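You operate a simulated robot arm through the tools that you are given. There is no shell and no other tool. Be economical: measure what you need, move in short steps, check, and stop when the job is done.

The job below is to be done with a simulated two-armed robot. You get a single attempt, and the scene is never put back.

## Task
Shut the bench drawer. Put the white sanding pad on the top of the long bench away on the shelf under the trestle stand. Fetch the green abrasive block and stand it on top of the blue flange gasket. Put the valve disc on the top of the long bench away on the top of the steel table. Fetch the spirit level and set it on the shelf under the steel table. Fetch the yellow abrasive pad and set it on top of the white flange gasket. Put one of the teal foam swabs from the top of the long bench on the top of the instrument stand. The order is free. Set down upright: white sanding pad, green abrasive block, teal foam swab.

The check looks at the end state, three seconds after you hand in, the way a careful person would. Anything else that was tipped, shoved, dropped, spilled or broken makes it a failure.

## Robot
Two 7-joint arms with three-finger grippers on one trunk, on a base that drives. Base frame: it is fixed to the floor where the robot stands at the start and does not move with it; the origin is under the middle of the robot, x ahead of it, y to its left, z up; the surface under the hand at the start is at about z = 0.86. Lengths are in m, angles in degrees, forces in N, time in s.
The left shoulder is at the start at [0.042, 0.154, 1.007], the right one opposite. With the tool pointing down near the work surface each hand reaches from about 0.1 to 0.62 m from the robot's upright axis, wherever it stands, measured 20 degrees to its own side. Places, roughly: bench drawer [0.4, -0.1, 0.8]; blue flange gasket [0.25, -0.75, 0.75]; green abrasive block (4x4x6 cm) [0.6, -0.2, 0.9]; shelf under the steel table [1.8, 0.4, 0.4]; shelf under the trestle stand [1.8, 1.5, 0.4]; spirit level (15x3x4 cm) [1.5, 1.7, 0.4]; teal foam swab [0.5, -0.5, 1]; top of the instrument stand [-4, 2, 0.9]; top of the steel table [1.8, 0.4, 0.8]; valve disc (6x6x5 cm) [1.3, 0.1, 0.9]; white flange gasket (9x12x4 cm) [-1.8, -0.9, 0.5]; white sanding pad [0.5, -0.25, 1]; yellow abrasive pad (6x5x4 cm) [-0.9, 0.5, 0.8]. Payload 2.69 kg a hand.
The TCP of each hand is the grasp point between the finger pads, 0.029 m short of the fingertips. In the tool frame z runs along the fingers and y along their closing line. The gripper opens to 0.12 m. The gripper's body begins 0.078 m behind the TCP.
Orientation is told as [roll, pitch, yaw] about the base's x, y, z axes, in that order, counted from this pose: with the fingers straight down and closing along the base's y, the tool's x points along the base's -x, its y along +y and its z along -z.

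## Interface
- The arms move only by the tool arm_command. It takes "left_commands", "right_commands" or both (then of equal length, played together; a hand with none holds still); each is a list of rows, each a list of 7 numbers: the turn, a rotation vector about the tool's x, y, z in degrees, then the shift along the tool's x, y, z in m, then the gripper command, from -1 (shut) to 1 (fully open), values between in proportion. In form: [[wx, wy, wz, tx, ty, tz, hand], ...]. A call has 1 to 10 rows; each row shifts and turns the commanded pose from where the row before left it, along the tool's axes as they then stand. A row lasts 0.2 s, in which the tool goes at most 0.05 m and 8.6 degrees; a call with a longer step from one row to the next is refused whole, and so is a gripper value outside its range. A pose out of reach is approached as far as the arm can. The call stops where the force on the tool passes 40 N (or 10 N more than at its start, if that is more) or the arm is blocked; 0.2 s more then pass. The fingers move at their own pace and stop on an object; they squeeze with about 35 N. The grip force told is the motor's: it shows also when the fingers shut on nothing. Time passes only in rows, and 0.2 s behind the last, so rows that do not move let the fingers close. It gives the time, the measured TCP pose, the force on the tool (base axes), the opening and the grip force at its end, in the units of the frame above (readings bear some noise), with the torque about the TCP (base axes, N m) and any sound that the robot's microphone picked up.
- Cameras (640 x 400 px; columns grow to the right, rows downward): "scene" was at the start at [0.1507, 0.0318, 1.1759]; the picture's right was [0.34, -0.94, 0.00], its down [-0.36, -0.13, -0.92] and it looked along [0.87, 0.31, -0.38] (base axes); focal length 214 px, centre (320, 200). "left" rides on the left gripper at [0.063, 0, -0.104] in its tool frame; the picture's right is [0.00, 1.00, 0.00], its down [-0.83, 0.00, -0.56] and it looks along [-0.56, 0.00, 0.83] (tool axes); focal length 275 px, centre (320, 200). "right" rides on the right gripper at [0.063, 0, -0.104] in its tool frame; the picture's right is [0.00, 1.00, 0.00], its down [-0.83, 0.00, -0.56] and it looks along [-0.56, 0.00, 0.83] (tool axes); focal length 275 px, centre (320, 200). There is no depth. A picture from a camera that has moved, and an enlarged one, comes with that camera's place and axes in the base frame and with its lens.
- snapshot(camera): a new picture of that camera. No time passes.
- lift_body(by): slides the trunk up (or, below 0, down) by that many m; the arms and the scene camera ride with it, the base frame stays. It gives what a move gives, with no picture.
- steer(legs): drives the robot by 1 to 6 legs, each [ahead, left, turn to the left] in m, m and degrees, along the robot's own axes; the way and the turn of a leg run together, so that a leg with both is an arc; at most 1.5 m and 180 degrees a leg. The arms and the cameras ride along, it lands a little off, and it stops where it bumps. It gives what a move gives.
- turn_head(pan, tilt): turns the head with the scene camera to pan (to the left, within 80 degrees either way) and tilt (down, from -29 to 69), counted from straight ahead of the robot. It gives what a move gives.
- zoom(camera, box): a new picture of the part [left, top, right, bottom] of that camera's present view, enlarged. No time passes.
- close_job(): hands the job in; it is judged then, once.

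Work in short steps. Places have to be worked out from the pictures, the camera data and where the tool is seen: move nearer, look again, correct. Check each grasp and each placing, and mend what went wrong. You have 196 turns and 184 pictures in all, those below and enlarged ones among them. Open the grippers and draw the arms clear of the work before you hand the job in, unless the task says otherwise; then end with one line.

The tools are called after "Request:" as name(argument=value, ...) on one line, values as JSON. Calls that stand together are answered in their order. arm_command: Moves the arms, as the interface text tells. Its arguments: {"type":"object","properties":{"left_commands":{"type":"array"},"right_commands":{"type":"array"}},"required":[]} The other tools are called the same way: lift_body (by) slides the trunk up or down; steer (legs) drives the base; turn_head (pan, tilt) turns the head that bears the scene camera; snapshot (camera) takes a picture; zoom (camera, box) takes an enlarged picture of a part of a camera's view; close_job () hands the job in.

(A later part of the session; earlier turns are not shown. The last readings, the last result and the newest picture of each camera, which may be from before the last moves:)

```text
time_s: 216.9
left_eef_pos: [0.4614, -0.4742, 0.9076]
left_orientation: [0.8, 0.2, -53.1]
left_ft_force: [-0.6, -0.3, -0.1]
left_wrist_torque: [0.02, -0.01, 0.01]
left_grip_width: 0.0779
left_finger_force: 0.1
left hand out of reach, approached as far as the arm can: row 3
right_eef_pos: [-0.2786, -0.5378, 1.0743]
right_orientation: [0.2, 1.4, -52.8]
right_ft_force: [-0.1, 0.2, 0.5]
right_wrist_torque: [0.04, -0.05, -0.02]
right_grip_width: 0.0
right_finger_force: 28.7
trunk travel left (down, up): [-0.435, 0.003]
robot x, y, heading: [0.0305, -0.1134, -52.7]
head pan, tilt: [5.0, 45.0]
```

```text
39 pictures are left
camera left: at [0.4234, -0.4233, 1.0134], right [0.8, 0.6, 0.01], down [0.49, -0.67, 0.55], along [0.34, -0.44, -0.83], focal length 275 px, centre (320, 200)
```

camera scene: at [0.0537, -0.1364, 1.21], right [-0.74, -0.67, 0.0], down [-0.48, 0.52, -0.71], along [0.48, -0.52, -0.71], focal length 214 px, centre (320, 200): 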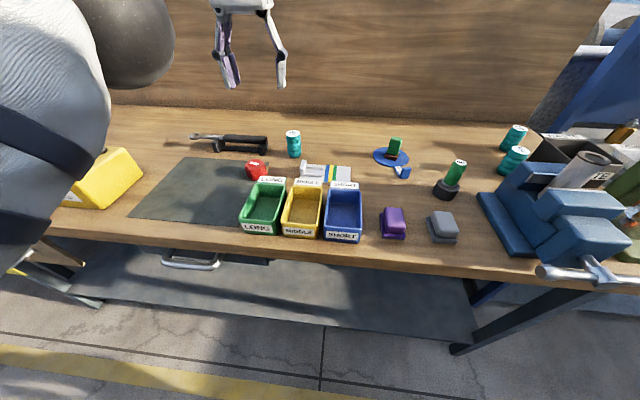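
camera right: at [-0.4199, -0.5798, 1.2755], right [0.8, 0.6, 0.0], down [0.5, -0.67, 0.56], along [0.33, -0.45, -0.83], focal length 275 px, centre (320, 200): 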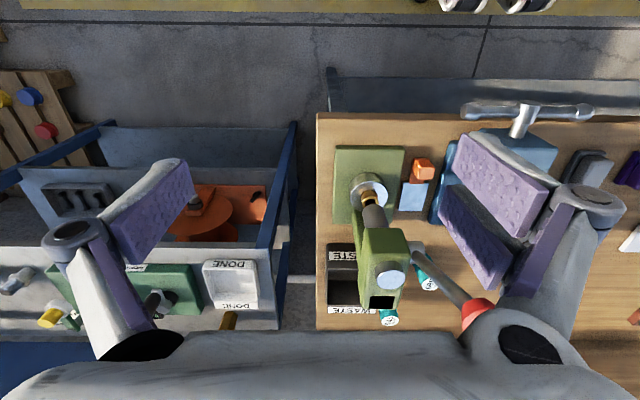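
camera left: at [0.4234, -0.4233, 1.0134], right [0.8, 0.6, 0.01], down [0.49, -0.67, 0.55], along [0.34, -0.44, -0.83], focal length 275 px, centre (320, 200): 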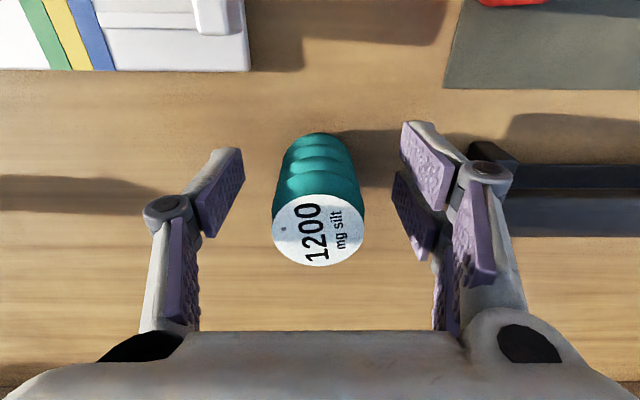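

Nudge 8 mm further forward and grip.

Request:
arm_command(left_commands=[[0, 0, 0, -0.008, 0, 0.005, 0.3], [0, 0, 0, 0, 0, 0, -0.3], [0, 0, 0, 0, 0, 0, -1], [0, 0, 0, 0, 0, 0, -1], [0, 0, 0, 0, 0, -0.03, -1], [0, 0, 0, 0.01, 0, -0.035, -1]])

Request:
snapshot(camera="left")

```text
time_s: 218.3
left_eef_pos: [0.4525, -0.463, 0.9712]
left_orientation: [0.7, 0.1, -53.1]
left_ft_force: [-0.7, 0.3, 0.3]
left_wrist_torque: [0.01, 0.0, 0.01]
left_grip_width: 0.0378
left_finger_force: 34.5
left hand out of reach, approached as far as the arm can: row 1, 5
right_eef_pos: [-0.2803, -0.5365, 1.0751]
right_orientation: [0.2, 1.2, -52.7]
right_ft_force: [-0.1, 0.2, 0.0]
right_wrist_torque: [-0.02, 0.02, -0.04]
right_grip_width: 0.0
right_finger_force: 28.9
trunk travel left (down, up): [-0.435, 0.003]
robot x, y, heading: [0.0254, -0.1124, -52.6]
head pan, tilt: [5.0, 45.0]
```

```text
38 pictures are left
camera left: at [0.4147, -0.413, 1.0757], right [0.8, 0.6, 0.01], down [0.49, -0.67, 0.55], along [0.34, -0.44, -0.83], focal length 275 px, centre (320, 200)
```

left: 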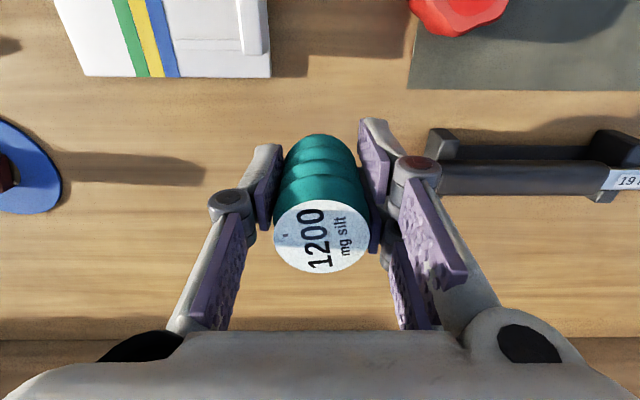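

Swab held. Raise it, back away from the bench, turn around to the right and survey the area behind.

Request:
arm_command(left_commands=[[0, 0, 0, 0.02, 0, -0.04, -1], [0, 0, 0, 0.03, 0, -0.035, -1], [0, 0, 0, 0.04, 0, -0.02, -1], [0, 0, 0, 0.04, 0, 0, -1]])

Request:
steer(legs=[[-0.45, 0, 0], [0, 0, -130]])

Request:
turn_head(pan=0, tilt=20)

Request:
snapshot(camera="scene")

```text
time_s: 219.3
left_eef_pos: [0.3745, -0.3613, 1.0632]
left_orientation: [0.6, 0.2, -53.1]
left_ft_force: [0.1, 0.5, -0.6]
left_wrist_torque: [-0.02, -0.01, -0.02]
left_grip_width: 0.0377
left_finger_force: 35.0
right_eef_pos: [-0.2779, -0.5369, 1.0756]
right_orientation: [0.3, 1.1, -52.8]
right_ft_force: [-0.1, -0.1, 0.6]
right_wrist_torque: [0.0, -0.02, 0.01]
right_grip_width: 0.0
right_finger_force: 28.8
trunk travel left (down, up): [-0.435, 0.003]
robot x, y, heading: [0.0228, -0.1126, -52.8]
head pan, tilt: [5.0, 45.0]
```

```text
time_s: 227.4
left_eef_pos: [-0.6592, 0.1284, 1.0644]
left_orientation: [0.8, 0.2, 177.3]
left_ft_force: [-1.4, 0.1, -0.7]
left_wrist_torque: [-0.01, 0.01, 0.0]
left_grip_width: 0.0373
left_finger_force: 35.0
right_eef_pos: [-0.3778, 0.7442, 1.0758]
right_orientation: [0.2, 1.3, 177.6]
right_ft_force: [0.4, 0.1, -0.4]
right_wrist_torque: [0.01, 0.03, -0.01]
right_grip_width: 0.0
right_finger_force: 28.5
trunk travel left (down, up): [-0.435, 0.003]
robot x, y, heading: [-0.2462, 0.2341, 177.9]
head pan, tilt: [5.0, 45.0]
```

```text
time_s: 228.3
left_eef_pos: [-0.6597, 0.1287, 1.0638]
left_orientation: [0.6, 0.4, 177.3]
left_ft_force: [-0.8, 0.7, -0.2]
left_wrist_torque: [0.02, -0.02, -0.02]
left_grip_width: 0.0374
left_finger_force: 34.7
right_eef_pos: [-0.3783, 0.7439, 1.0756]
right_orientation: [0.3, 1.3, 177.6]
right_ft_force: [0.2, 0.6, 0.7]
right_wrist_torque: [-0.01, 0.01, 0.02]
right_grip_width: 0.0
right_finger_force: 27.8
trunk travel left (down, up): [-0.435, 0.003]
robot x, y, heading: [-0.2369, 0.2393, 177.9]
head pan, tilt: [0.0, 20.0]
```

```text
37 pictures are left
camera scene: at [-0.3423, 0.242, 1.2486], right [0.04, 1.0, 0.0], down [0.34, -0.01, -0.94], along [-0.94, 0.04, -0.34], focal length 214 px, centre (320, 200)
```

scene: 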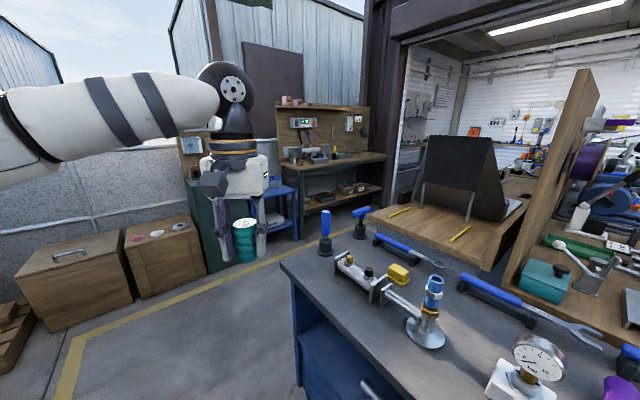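

The yellow pad is on the blue cart at ≈(-0.87,0.50). I drive to face the cart's edge squarely, for the right hand.

Request:
steer(legs=[[0, 0.31, 0], [0.47, 0, 0], [0, 0, -56]])

Request:
turn_head(pan=-10, tilt=40)

Request:
snapshot(camera="scene")

```text
time_s: 236.1
left_eef_pos: [-1.042, 0.2351, 1.0638]
left_orientation: [0.7, 0.3, 120.6]
left_ft_force: [-0.5, 0.0, -1.5]
left_wrist_torque: [0.01, 0.05, -0.02]
left_grip_width: 0.0375
left_finger_force: 35.0
right_eef_pos: [-0.3741, 0.3401, 1.0747]
right_orientation: [0.2, 1.3, 121.0]
right_ft_force: [0.3, -0.1, -0.5]
right_wrist_torque: [0.03, 0.03, -0.03]
right_grip_width: 0.0
right_finger_force: 28.3
trunk travel left (down, up): [-0.435, 0.003]
robot x, y, heading: [-0.7189, -0.0536, 121.0]
head pan, tilt: [0.0, 20.0]
```

```text
time_s: 236.9
left_eef_pos: [-1.0433, 0.2366, 1.0641]
left_orientation: [0.6, 0.4, 120.7]
left_ft_force: [-0.8, 0.3, -0.3]
left_wrist_torque: [0.0, -0.02, 0.0]
left_grip_width: 0.0373
left_finger_force: 35.1
right_eef_pos: [-0.3738, 0.3402, 1.0749]
right_orientation: [0.2, 1.2, 121.1]
right_ft_force: [0.5, -0.3, -0.4]
right_wrist_torque: [0.0, 0.01, -0.01]
right_grip_width: 0.0
right_finger_force: 28.8
trunk travel left (down, up): [-0.435, 0.003]
robot x, y, heading: [-0.7256, -0.0536, 121.1]
head pan, tilt: [-10.0, 40.0]
```

```text
36 pictures are left
camera scene: at [-0.7565, 0.0334, 1.2173], right [0.93, 0.36, 0.0], down [0.23, -0.6, -0.77], along [-0.28, 0.71, -0.64], focal length 214 px, centre (320, 200)
```

scene: 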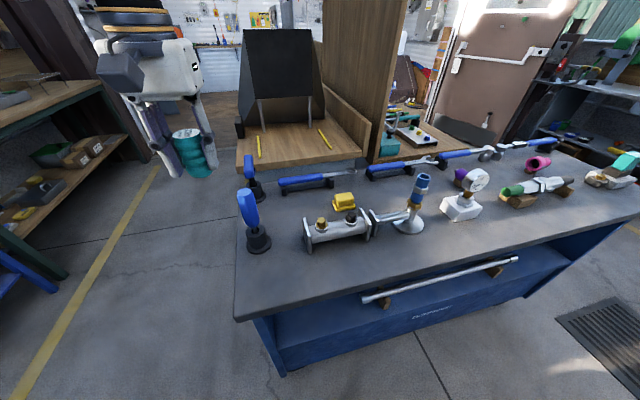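

Yellow pad at (-0.865,0.498), ahead 0.55 / right 0.17. Zoom to see its pose.

Request:
zoom(camera="scene", box=[290, 160, 450, 270])

```text
3.64 times, centred on (370, 215) of scene
camera zoom: at [-0.7565, 0.0334, 1.2173], right [0.93, 0.36, 0.0], down [0.23, -0.6, -0.77], along [-0.28, 0.71, -0.64], focal length 780 px, centre (138, 146)
```

zoom: 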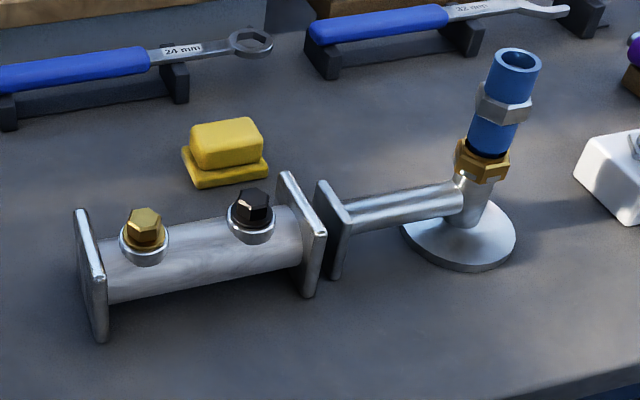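

Its long side runs at 37°; I'll close along it. Move the right hand over the cart toward it, opening the fingers.

Request:
arm_command(right_commands=[[0, 0, -3, -0.03, 0.034, 0, 0.6], [0, 0, -3, -0.03, 0.034, 0, 0.6], [0, 0, 0, -0.033, 0.034, 0, 0.6], [0, 0, 0, -0.033, 0.034, 0, 0.6], [0, 0, 0, -0.033, 0.034, 0, 0.6], [0, 0, 0, -0.033, 0.034, 0, 0.6], [0, 0, 0, -0.033, 0.034, 0, 0.6], [0, 0, 0, -0.033, 0.034, 0, 0.6], [0, 0, 0, -0.033, 0.034, 0, 0.6], [0, 0, 0, -0.033, 0.03, 0, 0.6]])

Request:
snapshot(camera="right")

```text
time_s: 239.2
left_eef_pos: [-1.0434, 0.2368, 1.0619]
left_orientation: [0.6, 0.5, 120.7]
left_ft_force: [-0.7, -0.1, -0.5]
left_wrist_torque: [-0.01, -0.05, 0.03]
left_grip_width: 0.0372
left_finger_force: 35.1
right_eef_pos: [-0.8396, 0.406, 1.0669]
right_orientation: [0.2, 1.5, 127.1]
right_ft_force: [-0.5, 0.0, -0.4]
right_wrist_torque: [0.03, -0.02, -0.01]
right_grip_width: 0.0959
right_finger_force: 0.0
trunk travel left (down, up): [-0.435, 0.003]
robot x, y, heading: [-0.7252, -0.0535, 121.0]
head pan, tilt: [-10.0, 40.0]
```

```text
34 pictures are left
camera right: at [-0.8016, 0.3568, 1.1735], right [-0.79, -0.61, 0.0], down [-0.51, 0.67, 0.54], along [-0.33, 0.42, -0.84], focal length 275 px, centre (320, 200)
```

right: 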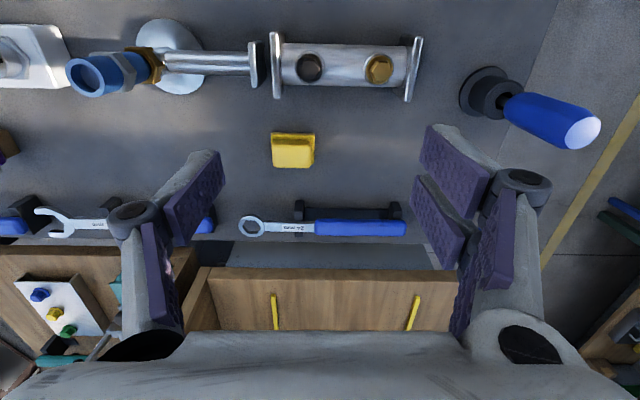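

Pad centre ≈(-0.861,0.490). Move over it and lower partway.

Request:
arm_command(right_commands=[[0, 0, 0, -0.02, -0.0085, 0.03, 0.6], [0, 0, 0, -0.02, -0.0085, 0.03, 0.6], [0, 0, 0, -0.02, -0.0085, 0.03, 0.6], [0, 0, 0, -0.02, -0.0085, 0.03, 0.6]])

Request:
snapshot(camera="right")

Request:
zoom(camera="scene", box=[270, 130, 450, 260])

```text
time_s: 240.2
left_eef_pos: [-1.0427, 0.2364, 1.0629]
left_orientation: [0.7, 0.4, 120.7]
left_ft_force: [0.2, -0.3, -0.9]
left_wrist_torque: [-0.01, 0.01, -0.01]
left_grip_width: 0.0373
left_finger_force: 34.5
right_eef_pos: [-0.8569, 0.4855, 0.9464]
right_orientation: [0.4, 1.3, 127.1]
right_ft_force: [0.1, 0.2, 0.0]
right_wrist_torque: [-0.02, 0.02, -0.03]
right_grip_width: 0.096
right_finger_force: 0.0
trunk travel left (down, up): [-0.435, 0.003]
robot x, y, heading: [-0.7225, -0.0511, 121.0]
head pan, tilt: [-10.0, 40.0]
```

```text
33 pictures are left
camera right: at [-0.8201, 0.4366, 1.0531], right [-0.8, -0.61, 0.01], down [-0.51, 0.67, 0.54], along [-0.33, 0.42, -0.84], focal length 275 px, centre (320, 200)
```

right: 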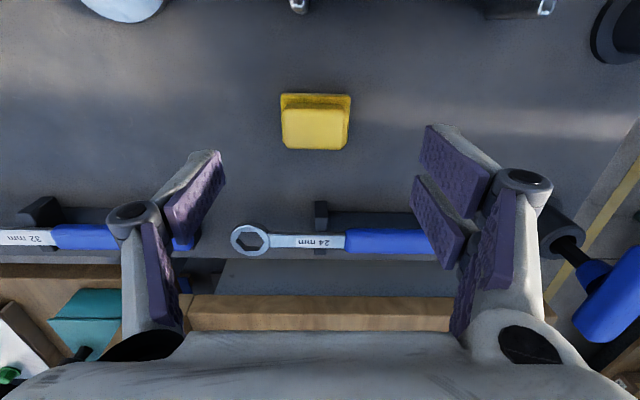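

```text
3.08 times, centred on (360, 195) of scene
camera zoom: at [-0.7568, 0.0343, 1.217], right [0.93, 0.36, 0.0], down [0.23, -0.6, -0.77], along [-0.28, 0.71, -0.64], focal length 660 px, centre (197, 215)
```

zoom: 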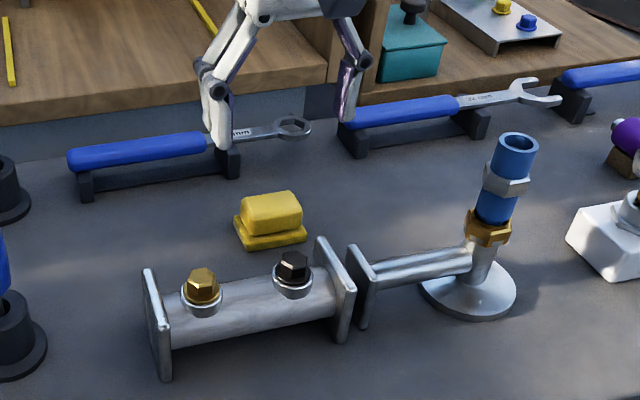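

Shift 9 mm forward and descend to z≈0.846.

Request:
arm_command(right_commands=[[0, 0, 0, -0.009, -0.001, 0.03, 0.6], [0, 0, 0, 0, 0, 0.035, 0.6], [0, 0, 0, 0, 0, 0.033, 0.6]])

Request:
snapshot(camera="right")

Request:
zoom(camera="scene", box=[270, 130, 450, 260])

```text
time_s: 240.9
left_eef_pos: [-1.042, 0.2367, 1.0633]
left_orientation: [0.7, 0.4, 120.7]
left_ft_force: [0.5, -0.6, 0.4]
left_wrist_torque: [-0.02, 0.0, 0.0]
left_grip_width: 0.0373
left_finger_force: 34.8
right_eef_pos: [-0.8598, 0.4894, 0.8495]
right_orientation: [0.4, 1.3, 127.0]
right_ft_force: [-0.1, -0.1, 0.4]
right_wrist_torque: [-0.03, -0.01, 0.02]
right_grip_width: 0.0957
right_finger_force: 0.1
trunk travel left (down, up): [-0.435, 0.003]
robot x, y, heading: [-0.7219, -0.0504, 121.4]
head pan, tilt: [-10.0, 40.0]
```

```text
31 pictures are left
camera right: at [-0.8229, 0.4412, 0.955], right [-0.8, -0.61, 0.01], down [-0.51, 0.67, 0.54], along [-0.33, 0.42, -0.84], focal length 275 px, centre (320, 200)
```

right: 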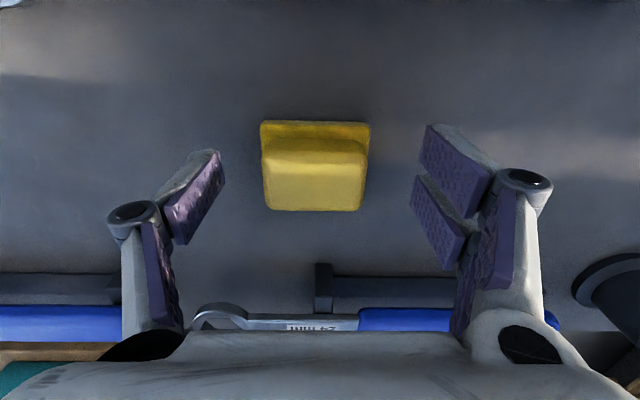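

```text
3.08 times, centred on (360, 195) of scene
camera zoom: at [-0.7567, 0.034, 1.2171], right [0.93, 0.36, 0.0], down [0.23, -0.6, -0.77], along [-0.28, 0.71, -0.64], focal length 660 px, centre (197, 215)
```

zoom: 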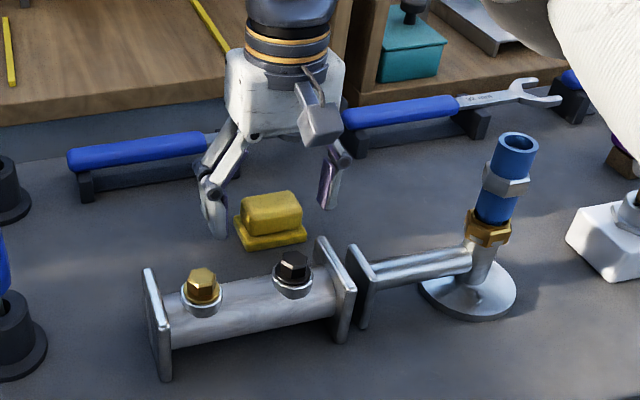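

Aligned. Close and lift.

Request:
arm_command(right_commands=[[0, 0, 0, 0, 0, 0.003, 0.6], [0, 0, 0, 0, 0, 0, -1], [0, 0, 0, 0, 0, 0, -1], [0, 0, 0, 0, 0, 0, -1], [0, 0, 0, 0, 0, -0.03, -1], [0, 0, 0, 0, 0, -0.04, -1], [0, 0, 0, 0, 0, -0.04, -1], [0, 0, 0, 0.02, 0, -0.04, -1], [0, 0, 0, 0.04, 0, -0.02, -1], [0, 0, 0, 0.04, 0, 0, -1]])

Request:
snapshot(camera="right")

```text
time_s: 243.2
left_eef_pos: [-1.0412, 0.2353, 1.0639]
left_orientation: [0.7, 0.3, 120.7]
left_ft_force: [-0.2, -0.8, -0.8]
left_wrist_torque: [0.02, -0.02, -0.04]
left_grip_width: 0.0373
left_finger_force: 35.3
right_eef_pos: [-0.8011, 0.4163, 1.019]
right_orientation: [0.5, 1.1, 127.0]
right_ft_force: [0.9, 0.8, -0.2]
right_wrist_torque: [-0.01, -0.01, -0.04]
right_grip_width: 0.0508
right_finger_force: 34.8
trunk travel left (down, up): [-0.435, 0.003]
robot x, y, heading: [-0.7208, -0.0529, 121.3]
head pan, tilt: [-10.0, 40.0]
```

```text
29 pictures are left
camera right: at [-0.7637, 0.3664, 1.1238], right [-0.8, -0.61, 0.01], down [-0.51, 0.67, 0.54], along [-0.33, 0.43, -0.84], focal length 275 px, centre (320, 200)
```

right: 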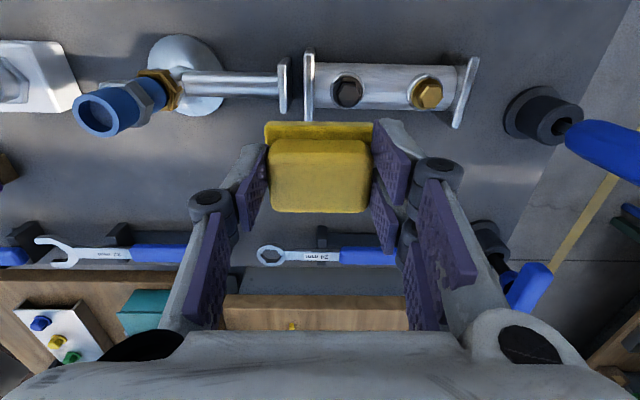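

Yellow pad held. Back off the cart and turn toward the crates at (-1.8,-0.9).

Request:
steer(legs=[[-0.3, 0, 0], [0, 0, 85], [0.45, 0, 0]])

Request:
turn_head(pan=0, tilt=40)

Request:
snapshot(camera="scene")

```text
time_s: 251.1
left_eef_pos: [-1.2886, -0.7874, 1.0638]
left_orientation: [0.7, 0.3, -155.2]
left_ft_force: [-0.6, -0.9, -0.8]
left_wrist_torque: [0.02, 0.02, 0.0]
left_grip_width: 0.0375
left_finger_force: 34.6
right_eef_pos: [-1.4431, -0.529, 1.0168]
right_orientation: [0.4, 1.2, -149.0]
right_ft_force: [0.3, 0.8, -1.5]
right_wrist_torque: [0.04, -0.03, 0.02]
right_grip_width: 0.051
right_finger_force: 35.0
trunk travel left (down, up): [-0.435, 0.003]
robot x, y, heading: [-0.9722, -0.4975, -155.0]
head pan, tilt: [-10.0, 40.0]
```

```text
time_s: 251.8
left_eef_pos: [-1.2898, -0.7875, 1.0642]
left_orientation: [0.7, 0.4, -155.4]
left_ft_force: [-0.1, 0.1, -0.4]
left_wrist_torque: [-0.02, -0.04, 0.0]
left_grip_width: 0.0371
left_finger_force: 34.9
right_eef_pos: [-1.4424, -0.5292, 1.017]
right_orientation: [0.4, 1.2, -149.0]
right_ft_force: [0.4, -0.8, -0.6]
right_wrist_torque: [0.05, -0.01, 0.01]
right_grip_width: 0.0512
right_finger_force: 34.9
trunk travel left (down, up): [-0.435, 0.003]
robot x, y, heading: [-0.9692, -0.4977, -154.9]
head pan, tilt: [0.0, 40.0]
```

```text
28 pictures are left
camera scene: at [-1.0524, -0.5368, 1.2172], right [-0.42, 0.91, 0.0], down [0.58, 0.27, -0.77], along [-0.69, -0.33, -0.64], focal length 214 px, centre (320, 200)
```

scene: 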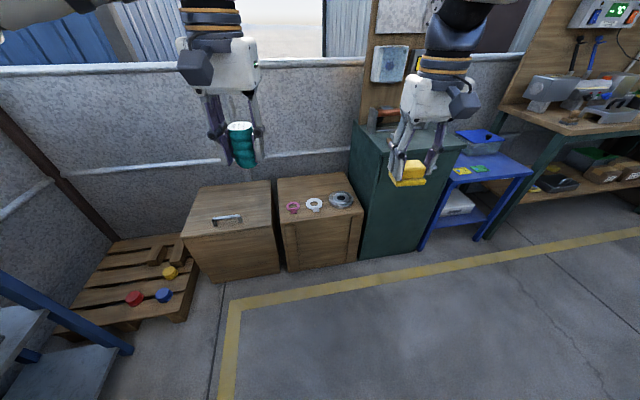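

White gasket on the middle crate at ≈(-1.777,-0.918). Turn square to the crate, drive closer and lower the trunk.

Request:
steer(legs=[[0, 0, 12], [0.36, 0, 0]])

Request:
lift_body(by=-0.3)

Request:
turn_head(pan=-8, tilt=40)

Request:
snapshot(camera="scene")

Request:
snapshot(camera="right")

```text
time_s: 254.9
left_eef_pos: [-1.514, -1.0612, 1.0655]
left_orientation: [0.7, 0.2, -143.9]
left_ft_force: [0.1, -0.3, -0.9]
left_wrist_torque: [-0.01, -0.03, 0.01]
left_grip_width: 0.037
left_finger_force: 35.5
right_eef_pos: [-1.7161, -0.837, 1.0171]
right_orientation: [0.3, 1.2, -137.5]
right_ft_force: [0.0, 0.6, -0.4]
right_wrist_torque: [0.01, -0.01, 0.02]
right_grip_width: 0.0512
right_finger_force: 34.6
trunk travel left (down, up): [-0.435, 0.003]
robot x, y, heading: [-1.2568, -0.715, -143.4]
head pan, tilt: [0.0, 40.0]
```

```text
time_s: 257.9
left_eef_pos: [-1.5139, -1.0602, 0.7644]
left_orientation: [0.6, 0.2, -143.8]
left_ft_force: [0.0, 1.0, -0.7]
left_wrist_torque: [0.01, 0.03, -0.01]
left_grip_width: 0.0371
left_finger_force: 35.6
right_eef_pos: [-1.72, -0.8413, 0.5352]
right_orientation: [3.1, 26.6, -136.7]
right_ft_force: [-0.1, 0.1, -0.9]
right_wrist_torque: [0.0, -0.01, -0.01]
right_grip_width: 0.0508
right_finger_force: 35.2
trunk travel left (down, up): [-0.135, 0.303]
robot x, y, heading: [-1.2577, -0.7132, -143.4]
head pan, tilt: [0.0, 40.0]
```

```text
time_s: 258.6
left_eef_pos: [-1.515, -1.0592, 0.7643]
left_orientation: [0.8, 0.3, -143.9]
left_ft_force: [0.0, 0.2, -0.3]
left_wrist_torque: [0.0, 0.0, 0.03]
left_grip_width: 0.0371
left_finger_force: 35.0
right_eef_pos: [-1.7197, -0.8408, 0.5347]
right_orientation: [3.2, 26.5, -136.6]
right_ft_force: [-0.4, 0.8, -1.4]
right_wrist_torque: [0.02, 0.01, 0.0]
right_grip_width: 0.0511
right_finger_force: 35.0
trunk travel left (down, up): [-0.135, 0.303]
robot x, y, heading: [-1.261, -0.7171, -143.4]
head pan, tilt: [-8.0, 40.0]
```

```text
27 pictures are left
camera scene: at [-1.4474, -0.8392, 0.893], right [-0.48, 0.88, 0.0], down [0.56, 0.31, -0.77], along [-0.67, -0.37, -0.64], focal length 214 px, centre (320, 200)
```

scene: 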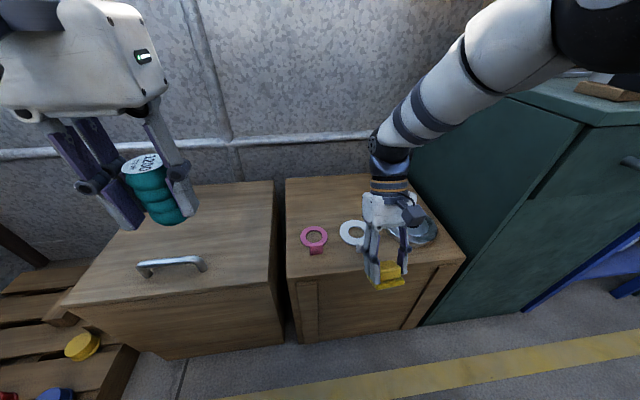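

```text
26 pictures are left
camera right: at [-1.716, -0.8299, 0.6571], right [0.67, -0.74, 0.05], down [-0.74, -0.66, 0.12], along [-0.06, -0.12, -0.99], focal length 275 px, centre (320, 200)
```

right: 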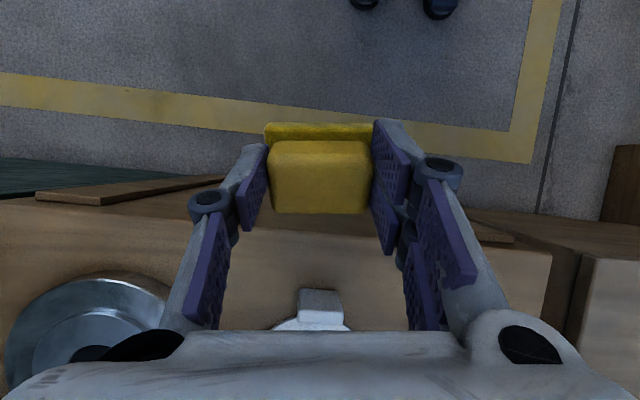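

The right hand tilted while lowering (pitch 27°), with the pad in front of the crate edge. First raise it, then level.

Request:
arm_command(right_commands=[[0, 0, 0, 0.016, 0, -0.032, -1], [0, 0, 0, 0.016, 0, -0.032, -1], [0, 0, 0, 0.016, 0, -0.032, -1], [0, -6.6, 0, 0, 0, 0, -1], [0, -6.6, 0, 0, 0, 0, -1], [0, -6.6, 0, 0, 0, 0, -1], [0, -6.6, 0, 0, 0, 0, -1]])

Request:
snapshot(camera="right")

```text
time_s: 260.2
left_eef_pos: [-1.5143, -1.0604, 0.7648]
left_orientation: [0.7, 0.2, -143.9]
left_ft_force: [0.2, 0.4, -0.1]
left_wrist_torque: [0.0, 0.02, -0.02]
left_grip_width: 0.0373
left_finger_force: 35.3
right_eef_pos: [-1.7242, -0.8368, 0.6422]
right_orientation: [2.8, 0.1, -138.3]
right_ft_force: [-1.3, -0.3, -0.4]
right_wrist_torque: [-0.03, -0.02, 0.02]
right_grip_width: 0.051
right_finger_force: 35.3
trunk travel left (down, up): [-0.135, 0.303]
robot x, y, heading: [-1.259, -0.7165, -143.2]
head pan, tilt: [-8.0, 40.0]
```

```text
25 pictures are left
camera right: at [-1.6795, -0.7914, 0.7464], right [0.67, -0.74, 0.05], down [-0.64, -0.54, 0.55], along [-0.39, -0.4, -0.83], focal length 275 px, centre (320, 200)
```

right: 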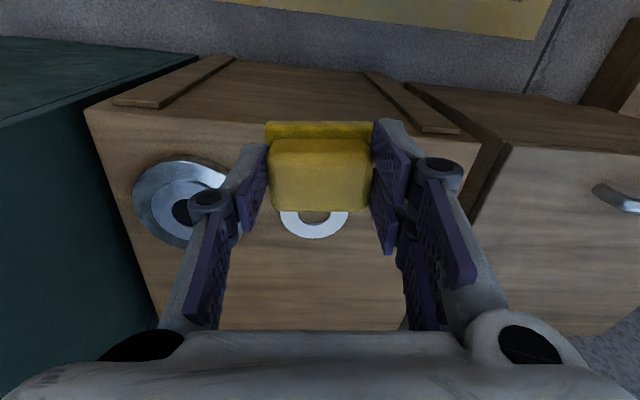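

Fits agree for a crate top at z≈0.465: gasket centre ≈(-1.82,-0.937). Correct the small roll and move over it.

Request:
arm_command(right_commands=[[2.9, 0, 0, 0, 0, 0, -1], [0, 0, 0, -0.0345, 0.003, 0, -1], [0, 0, 0, -0.0345, 0.003, 0, -1], [0, 0, 0, -0.0345, 0.003, 0, -1], [0, 0, 0, -0.0345, 0.002, 0, -1]])

Request:
snapshot(camera="right")

Request:
snapshot(camera="scene")

```text
time_s: 261.4
left_eef_pos: [-1.5155, -1.0609, 0.764]
left_orientation: [0.7, 0.3, -143.9]
left_ft_force: [-0.5, 0.5, -1.2]
left_wrist_torque: [-0.02, 0.01, -0.02]
left_grip_width: 0.0372
left_finger_force: 35.0
right_eef_pos: [-1.8205, -0.9375, 0.6414]
right_orientation: [-0.1, 0.2, -138.2]
right_ft_force: [0.1, 0.9, -1.2]
right_wrist_torque: [0.0, -0.03, 0.0]
right_grip_width: 0.051
right_finger_force: 35.0
trunk travel left (down, up): [-0.135, 0.303]
robot x, y, heading: [-1.259, -0.7185, -143.5]
head pan, tilt: [-8.0, 40.0]
```

```text
24 pictures are left
camera right: at [-1.7726, -0.8952, 0.7466], right [0.67, -0.74, 0.0], down [-0.62, -0.56, 0.55], along [-0.41, -0.37, -0.83], focal length 275 px, centre (320, 200)
```

right: 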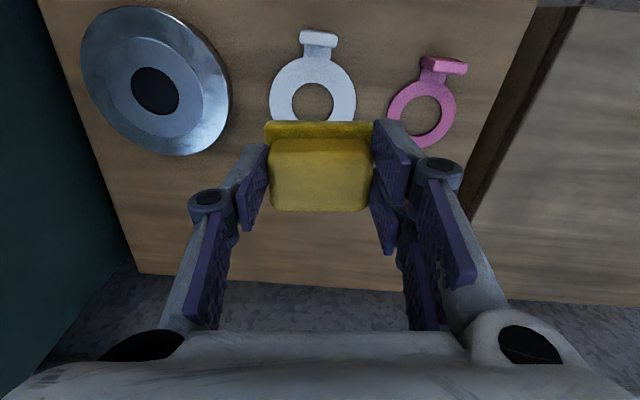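

```text
23 pictures are left
camera scene: at [-1.4475, -0.8393, 0.8929], right [-0.48, 0.88, 0.0], down [0.56, 0.31, -0.77], along [-0.67, -0.37, -0.64], focal length 214 px, centre (320, 200)
```

scene: 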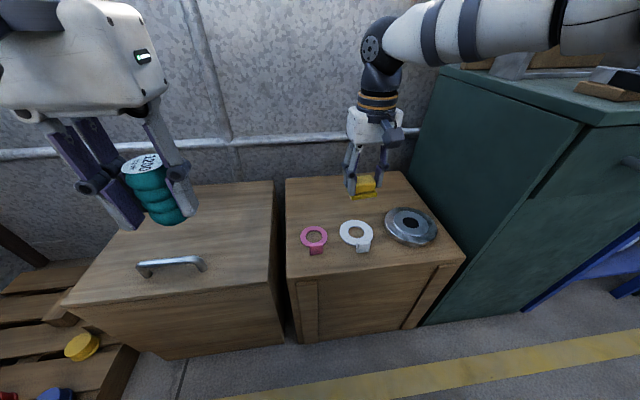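

Ring now visible: centre ≈(-1.834,-0.940). Shift slightly and descend 10 cm, then recheck.

Request:
arm_command(right_commands=[[0, 0, 0, -0.006, -0.0035, 0.035, -1], [0, 0, 0, -0.006, -0.0035, 0.035, -1], [0, 0, 0, 0, 0, 0.03, -1]])

Request:
snapshot(camera="right")

Request:
zoom(camera="scene", box=[280, 150, 440, 270])

```text
time_s: 262.2
left_eef_pos: [-1.5151, -1.0606, 0.7632]
left_orientation: [0.6, 0.2, -144.0]
left_ft_force: [-0.4, 0.7, 0.0]
left_wrist_torque: [0.02, -0.04, 0.03]
left_grip_width: 0.037
left_finger_force: 34.4
right_eef_pos: [-1.8309, -0.9392, 0.5414]
right_orientation: [0.0, 0.2, -138.4]
right_ft_force: [1.1, -0.1, -0.9]
right_wrist_torque: [-0.03, -0.03, 0.01]
right_grip_width: 0.0509
right_finger_force: 35.0
trunk travel left (down, up): [-0.135, 0.303]
robot x, y, heading: [-1.2589, -0.7134, -143.3]
head pan, tilt: [-8.0, 40.0]
```

```text
22 pictures are left
camera right: at [-1.7844, -0.8981, 0.6458], right [0.67, -0.74, 0.0], down [-0.62, -0.56, 0.55], along [-0.41, -0.37, -0.83], focal length 275 px, centre (320, 200)
```

right: 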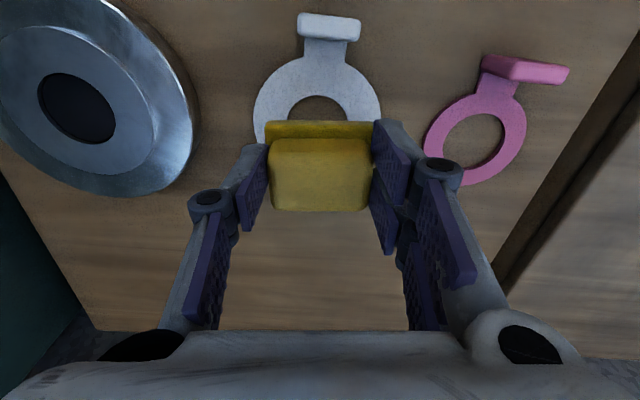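

```text
3.33 times, centred on (360, 210) of scene
camera zoom: at [-1.4475, -0.8392, 0.893], right [-0.48, 0.88, 0.0], down [0.56, 0.31, -0.77], along [-0.67, -0.37, -0.64], focal length 715 px, centre (187, 167)
```

zoom: 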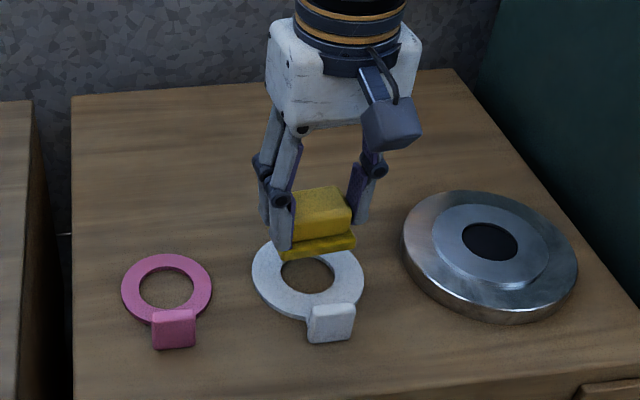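

Now consistent: gasket top z≈0.438, and the pad is centred within ~3 mm. Lower to contact.

Request:
arm_command(right_commands=[[0, 0, 0, -0.001, 0, 0.03, -1], [0, 0, 0, 0, 0, 0.015, -1], [0, 0, 0, 0, 0, 0.005, -1], [0, 0, 0, 0, 0, 0.003, -1], [0, 0, 0, 0, 0, 0.003, -1]])

Request:
zoom(camera="scene", box=[280, 150, 440, 270])

```text
time_s: 263.3
left_eef_pos: [-1.5139, -1.0594, 0.7657]
left_orientation: [0.7, 0.2, -143.8]
left_ft_force: [0.3, 0.3, -0.2]
left_wrist_torque: [0.02, 0.01, 0.03]
left_grip_width: 0.0374
left_finger_force: 35.3
right_eef_pos: [-1.8332, -0.9423, 0.4944]
right_orientation: [0.0, -0.5, -138.3]
right_ft_force: [4.4, 3.5, 22.0]
right_wrist_torque: [0.21, -0.26, 0.02]
right_grip_width: 0.0513
right_finger_force: 34.6
trunk travel left (down, up): [-0.135, 0.303]
robot x, y, heading: [-1.2597, -0.7152, -143.8]
head pan, tilt: [-8.0, 40.0]
stopped in row 5 (right hand): the force on the tool passed its limit at 43 N (the readings are from after the stop); the commanded pose is now the measured one
```

```text
3.33 times, centred on (360, 210) of scene
camera zoom: at [-1.4461, -0.8385, 0.8933], right [-0.48, 0.88, 0.0], down [0.56, 0.31, -0.77], along [-0.67, -0.37, -0.64], focal length 715 px, centre (187, 167)
```

zoom: 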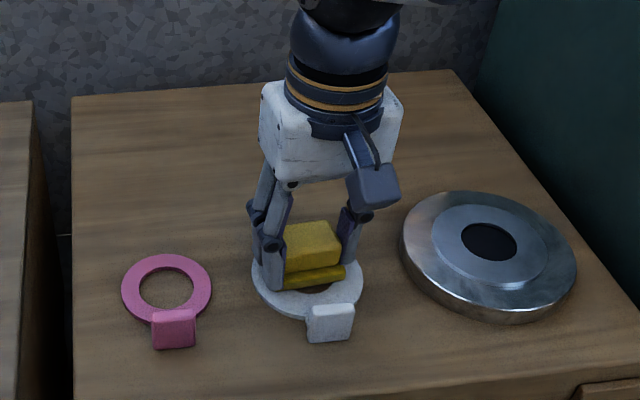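

On the gasket but ~1.5 cm too far back. Lift 1 cm, shift 1.4 cm toward me, lower again.

Request:
arm_command(right_commands=[[0, 0, 0, 0, 0, -0.012, -1], [0, 0, 0, 0.014, 0.005, 0, -1], [0, 0, 0, 0, 0, 0.006, -1], [0, 0, 0, 0, 0, 0.003, -1], [0, 0, 0, 0, 0, 0.002, -1]])

Request:
zoom(camera="scene", box=[280, 150, 440, 270])

```text
time_s: 264.5
left_eef_pos: [-1.5143, -1.059, 0.7652]
left_orientation: [0.6, 0.2, -143.8]
left_ft_force: [0.9, -0.5, -0.2]
left_wrist_torque: [0.0, 0.01, 0.0]
left_grip_width: 0.0372
left_finger_force: 34.9
right_eef_pos: [-1.8195, -0.9378, 0.4943]
right_orientation: [0.0, -0.4, -138.3]
right_ft_force: [2.6, 1.2, 14.8]
right_wrist_torque: [0.05, -0.11, 0.02]
right_grip_width: 0.0511
right_finger_force: 35.1
trunk travel left (down, up): [-0.135, 0.303]
robot x, y, heading: [-1.2573, -0.7165, -143.4]
head pan, tilt: [-8.0, 40.0]
```

```text
3.33 times, centred on (360, 210) of scene
camera zoom: at [-1.4465, -0.8388, 0.8935], right [-0.48, 0.88, 0.0], down [0.56, 0.31, -0.77], along [-0.67, -0.37, -0.64], focal length 715 px, centre (187, 167)
```

zoom: 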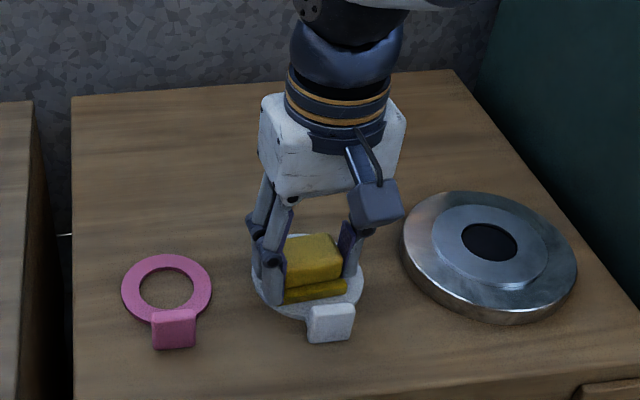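

Centred now. Release and lift.

Request:
arm_command(right_commands=[[0, 0, 0, 0, 0, -0.002, -0.1], [0, 0, 0, 0, 0, 0, 0.2], [0, 0, 0, 0, 0, 0, 0.3], [0, 0, 0, 0, 0, -0.03, 0.3], [0, 0, 0, 0, 0, -0.04, 0.3], [0, 0, 0, 0, 0, -0.04, 0.3]])

Request:
zoom(camera="scene", box=[280, 150, 440, 270])

```text
time_s: 265.9
left_eef_pos: [-1.5152, -1.0609, 0.7641]
left_orientation: [0.6, 0.3, -143.9]
left_ft_force: [0.1, 0.2, -1.4]
left_wrist_torque: [-0.01, -0.02, -0.03]
left_grip_width: 0.0374
left_finger_force: 35.2
right_eef_pos: [-1.82, -0.9365, 0.6034]
right_orientation: [0.0, -0.1, -138.3]
right_ft_force: [-0.4, -0.4, -0.7]
right_wrist_torque: [-0.02, 0.0, 0.02]
right_grip_width: 0.0778
right_finger_force: 0.1
trunk travel left (down, up): [-0.135, 0.303]
robot x, y, heading: [-1.2621, -0.7164, -143.5]
head pan, tilt: [-8.0, 40.0]
```

```text
3.33 times, centred on (360, 210) of scene
camera zoom: at [-1.4476, -0.839, 0.893], right [-0.48, 0.88, 0.0], down [0.56, 0.31, -0.77], along [-0.67, -0.37, -0.64], focal length 715 px, centre (187, 167)
```

zoom: 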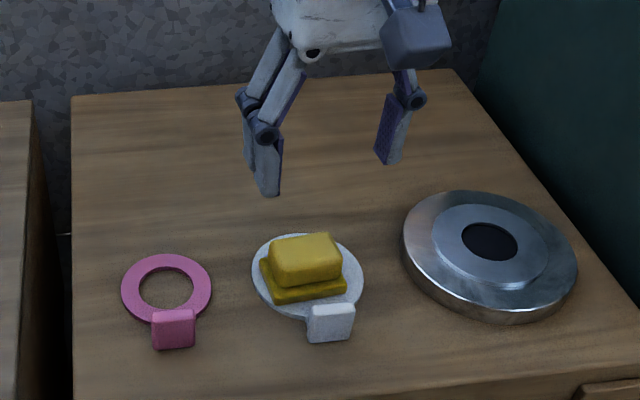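

Yellow pad sits on the white gasket. Last: the swab to the instrument stand. Raise the trunk, back off and look toward (-4,2).

Request:
lift_body(by=0.3)

Request:
steer(legs=[[-0.4, 0, 0], [0, 0, -75]])

Request:
turn_head(pan=0, tilt=15)

Request:
snapshot(camera="scene")

```text
time_s: 268.9
left_eef_pos: [-1.5146, -1.0609, 1.0627]
left_orientation: [0.6, 0.4, -143.8]
left_ft_force: [-0.5, 0.5, -0.1]
left_wrist_torque: [0.0, 0.02, 0.01]
left_grip_width: 0.0373
left_finger_force: 35.3
right_eef_pos: [-1.8157, -0.9336, 0.9822]
right_orientation: [-0.7, -8.0, -138.2]
right_ft_force: [0.2, 0.1, -0.2]
right_wrist_torque: [0.0, 0.01, -0.03]
right_grip_width: 0.078
right_finger_force: 0.1
trunk travel left (down, up): [-0.435, 0.003]
robot x, y, heading: [-1.2549, -0.7145, -143.2]
head pan, tilt: [-8.0, 40.0]
```

```text
time_s: 274.6
left_eef_pos: [-1.3363, -0.3166, 1.0645]
left_orientation: [0.6, 0.3, 140.0]
left_ft_force: [-0.8, 0.8, -0.9]
left_wrist_torque: [0.03, 0.02, -0.01]
left_grip_width: 0.0374
left_finger_force: 34.3
right_eef_pos: [-1.2847, 0.0056, 0.9817]
right_orientation: [-0.7, -8.1, 145.6]
right_ft_force: [0.4, -0.1, 0.2]
right_wrist_torque: [-0.01, 0.02, -0.02]
right_grip_width: 0.0778
right_finger_force: 0.1
trunk travel left (down, up): [-0.435, 0.003]
robot x, y, heading: [-0.9373, -0.482, 140.7]
head pan, tilt: [-8.0, 40.0]
```

```text
time_s: 275.5
left_eef_pos: [-1.3364, -0.3162, 1.0649]
left_orientation: [0.7, 0.3, 140.0]
left_ft_force: [0.0, -0.1, -0.2]
left_wrist_torque: [0.02, 0.0, 0.01]
left_grip_width: 0.0373
left_finger_force: 35.0
right_eef_pos: [-1.2846, 0.0047, 0.982]
right_orientation: [-0.7, -8.0, 145.6]
right_ft_force: [-0.2, 0.6, 0.2]
right_wrist_torque: [0.01, -0.01, 0.01]
right_grip_width: 0.0778
right_finger_force: 0.0
trunk travel left (down, up): [-0.435, 0.003]
robot x, y, heading: [-0.9376, -0.4809, 140.4]
head pan, tilt: [0.0, 15.0]
```

```text
17 pictures are left
camera scene: at [-1.0163, -0.4184, 1.2567], right [0.64, 0.77, 0.0], down [0.2, -0.17, -0.97], along [-0.74, 0.62, -0.26], focal length 214 px, centre (320, 200)
```

scene: 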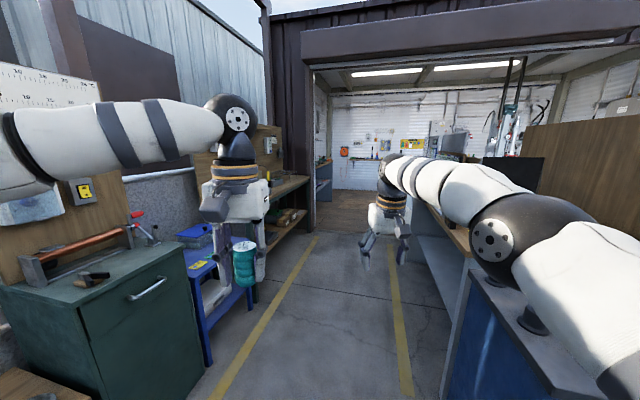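

The instrument stand should project at about (317,163): just inside the garage doorway's left side. Zoom there.

Request:
zoom(camera="scene", box=[255, 110, 455, 250])

```text
2.86 times, centred on (355, 180) of scene
camera zoom: at [-1.0163, -0.4184, 1.2567], right [0.64, 0.77, 0.0], down [0.2, -0.17, -0.97], along [-0.74, 0.62, -0.26], focal length 613 px, centre (220, 257)
```

zoom: 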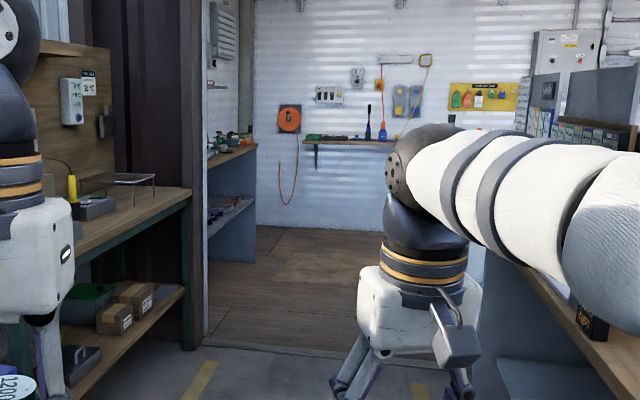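

The stand is along the garage's left inner wall. I align with the corridor between the yellow lines and drive in.

Request:
steer(legs=[[0, 0, -13.5], [0.3, 0.22, 0], [1.2, 0, 0]])

Request:
turn_head(pan=10, tilt=20)

Request:
snapshot(camera="scene")

```text
time_s: 284.4
left_eef_pos: [-2.3694, 0.8475, 1.065]
left_orientation: [0.7, 0.3, 126.3]
left_ft_force: [0.0, 1.2, -0.3]
left_wrist_torque: [0.04, -0.06, 0.05]
left_grip_width: 0.0373
left_finger_force: 34.9
right_eef_pos: [-2.2427, 1.1492, 0.9837]
right_orientation: [-0.7, -8.1, 132.1]
right_ft_force: [0.0, 0.4, -0.7]
right_wrist_torque: [-0.01, 0.02, 0.02]
right_grip_width: 0.0781
right_finger_force: 0.0
trunk travel left (down, up): [-0.435, 0.003]
robot x, y, heading: [-2.0239, 0.5935, 126.8]
head pan, tilt: [0.0, 15.0]
```

```text
time_s: 285.1
left_eef_pos: [-2.3692, 0.8478, 1.064]
left_orientation: [0.6, 0.3, 126.4]
left_ft_force: [-0.5, 0.2, -0.1]
left_wrist_torque: [-0.02, 0.0, 0.0]
left_grip_width: 0.0372
left_finger_force: 35.0
right_eef_pos: [-2.2436, 1.1488, 0.9824]
right_orientation: [-0.7, -8.2, 132.0]
right_ft_force: [0.7, 0.1, 0.0]
right_wrist_torque: [0.0, 0.03, 0.0]
right_grip_width: 0.0779
right_finger_force: 0.1
trunk travel left (down, up): [-0.435, 0.003]
robot x, y, heading: [-2.0242, 0.597, 127.0]
head pan, tilt: [10.0, 20.0]
```

```text
15 pictures are left
camera scene: at [-2.094, 0.662, 1.2487], right [0.68, 0.73, 0.0], down [0.25, -0.23, -0.94], along [-0.69, 0.64, -0.34], focal length 214 px, centre (320, 200)
```

scene: 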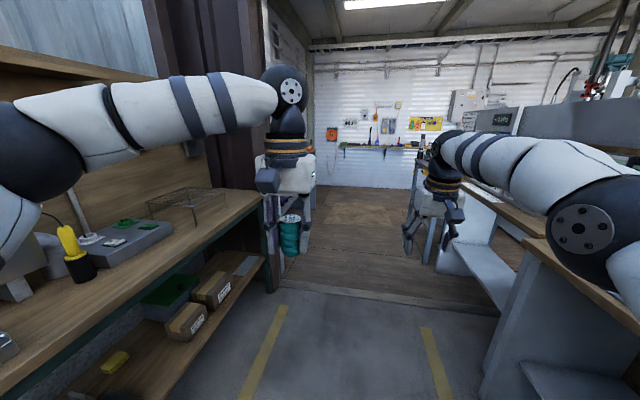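

Drive on through the doorway.

Request:
steer(legs=[[1.2, -0.03, 0], [0.7, 0, 0]])

Request:
turn_head(pan=70, tilt=25)

Request:
snapshot(camera="scene")

```text
time_s: 294.6
left_eef_pos: [-3.4881, 2.3614, 1.0638]
left_orientation: [0.7, 0.3, 127.3]
left_ft_force: [-0.7, 0.6, -0.8]
left_wrist_torque: [-0.01, 0.02, -0.03]
left_grip_width: 0.0371
left_finger_force: 34.9
right_eef_pos: [-3.3667, 2.6649, 0.9832]
right_orientation: [-0.6, -8.1, 132.9]
right_ft_force: [-0.4, 0.1, 0.2]
right_wrist_torque: [0.01, -0.06, -0.01]
right_grip_width: 0.0781
right_finger_force: 0.0
trunk travel left (down, up): [-0.435, 0.003]
robot x, y, heading: [-3.1373, 2.1134, 127.8]
head pan, tilt: [10.0, 20.0]
```

```text
time_s: 295.9
left_eef_pos: [-3.4877, 2.3615, 1.063]
left_orientation: [0.7, 0.3, 127.3]
left_ft_force: [0.4, 0.1, -1.1]
left_wrist_torque: [0.0, 0.0, -0.01]
left_grip_width: 0.0374
left_finger_force: 35.2
right_eef_pos: [-3.3641, 2.6647, 0.9823]
right_orientation: [-0.7, -8.0, 132.9]
right_ft_force: [-0.3, -0.2, -1.2]
right_wrist_torque: [0.01, -0.01, 0.01]
right_grip_width: 0.0778
right_finger_force: 0.1
trunk travel left (down, up): [-0.435, 0.003]
robot x, y, heading: [-3.1372, 2.1112, 127.7]
head pan, tilt: [70.0, 25.0]
```

```text
14 pictures are left
camera scene: at [-3.2276, 2.0896, 1.2405], right [-0.3, 0.95, 0.0], down [0.4, 0.13, -0.91], along [-0.86, -0.28, -0.42], focal length 214 px, centre (320, 200)
```

scene: 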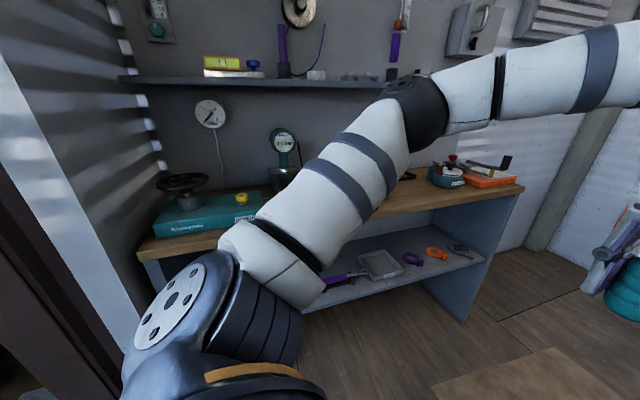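

The stand's front edge is ~0.64 m to my left, running parallel. Turn left 90° to face it.

Request:
steer(legs=[[0, 0, 89]])

Request:
turn_head(pan=10, tilt=35)

Request:
snapshot(camera="scene")

```text
time_s: 300.1
left_eef_pos: [-3.377, 1.7559, 1.0648]
left_orientation: [0.7, 0.3, -141.4]
left_ft_force: [0.1, 0.5, -0.3]
left_wrist_torque: [0.02, 0.0, -0.03]
left_grip_width: 0.0372
left_finger_force: 35.2
right_eef_pos: [-3.6823, 1.8714, 0.9811]
right_orientation: [-0.7, -8.1, -135.8]
right_ft_force: [0.1, -0.3, 0.9]
right_wrist_torque: [-0.01, -0.01, 0.04]
right_grip_width: 0.0782
right_finger_force: 0.3
trunk travel left (down, up): [-0.435, 0.003]
robot x, y, heading: [-3.1369, 2.11, -141.2]
head pan, tilt: [70.0, 25.0]
```

```text
time_s: 301.4
left_eef_pos: [-3.3769, 1.757, 1.065]
left_orientation: [0.8, 0.3, -141.4]
left_ft_force: [-0.2, -0.3, 0.0]
left_wrist_torque: [-0.03, 0.01, -0.03]
left_grip_width: 0.0374
left_finger_force: 35.1
right_eef_pos: [-3.6821, 1.8699, 0.9826]
right_orientation: [-0.7, -8.0, -135.8]
right_ft_force: [-1.1, -0.4, 0.6]
right_wrist_torque: [0.02, 0.02, -0.01]
right_grip_width: 0.0779
right_finger_force: 0.1
trunk travel left (down, up): [-0.435, 0.003]
robot x, y, heading: [-3.1395, 2.1144, -140.9]
head pan, tilt: [10.0, 35.0]
```

```text
13 pictures are left
camera scene: at [-3.1984, 2.0432, 1.2248], right [-0.76, 0.65, 0.0], down [0.38, 0.43, -0.82], along [-0.54, -0.62, -0.57], focal length 214 px, centre (320, 200)
```

scene: 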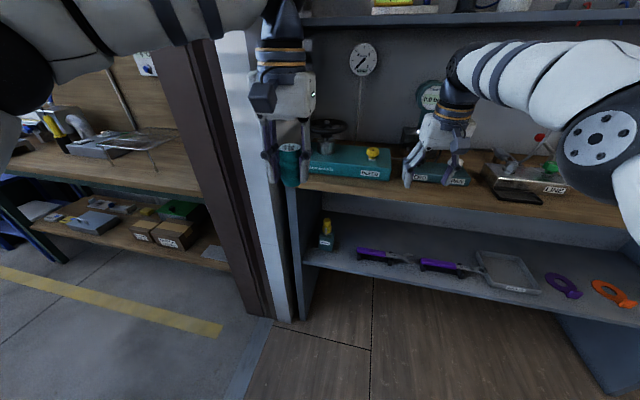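

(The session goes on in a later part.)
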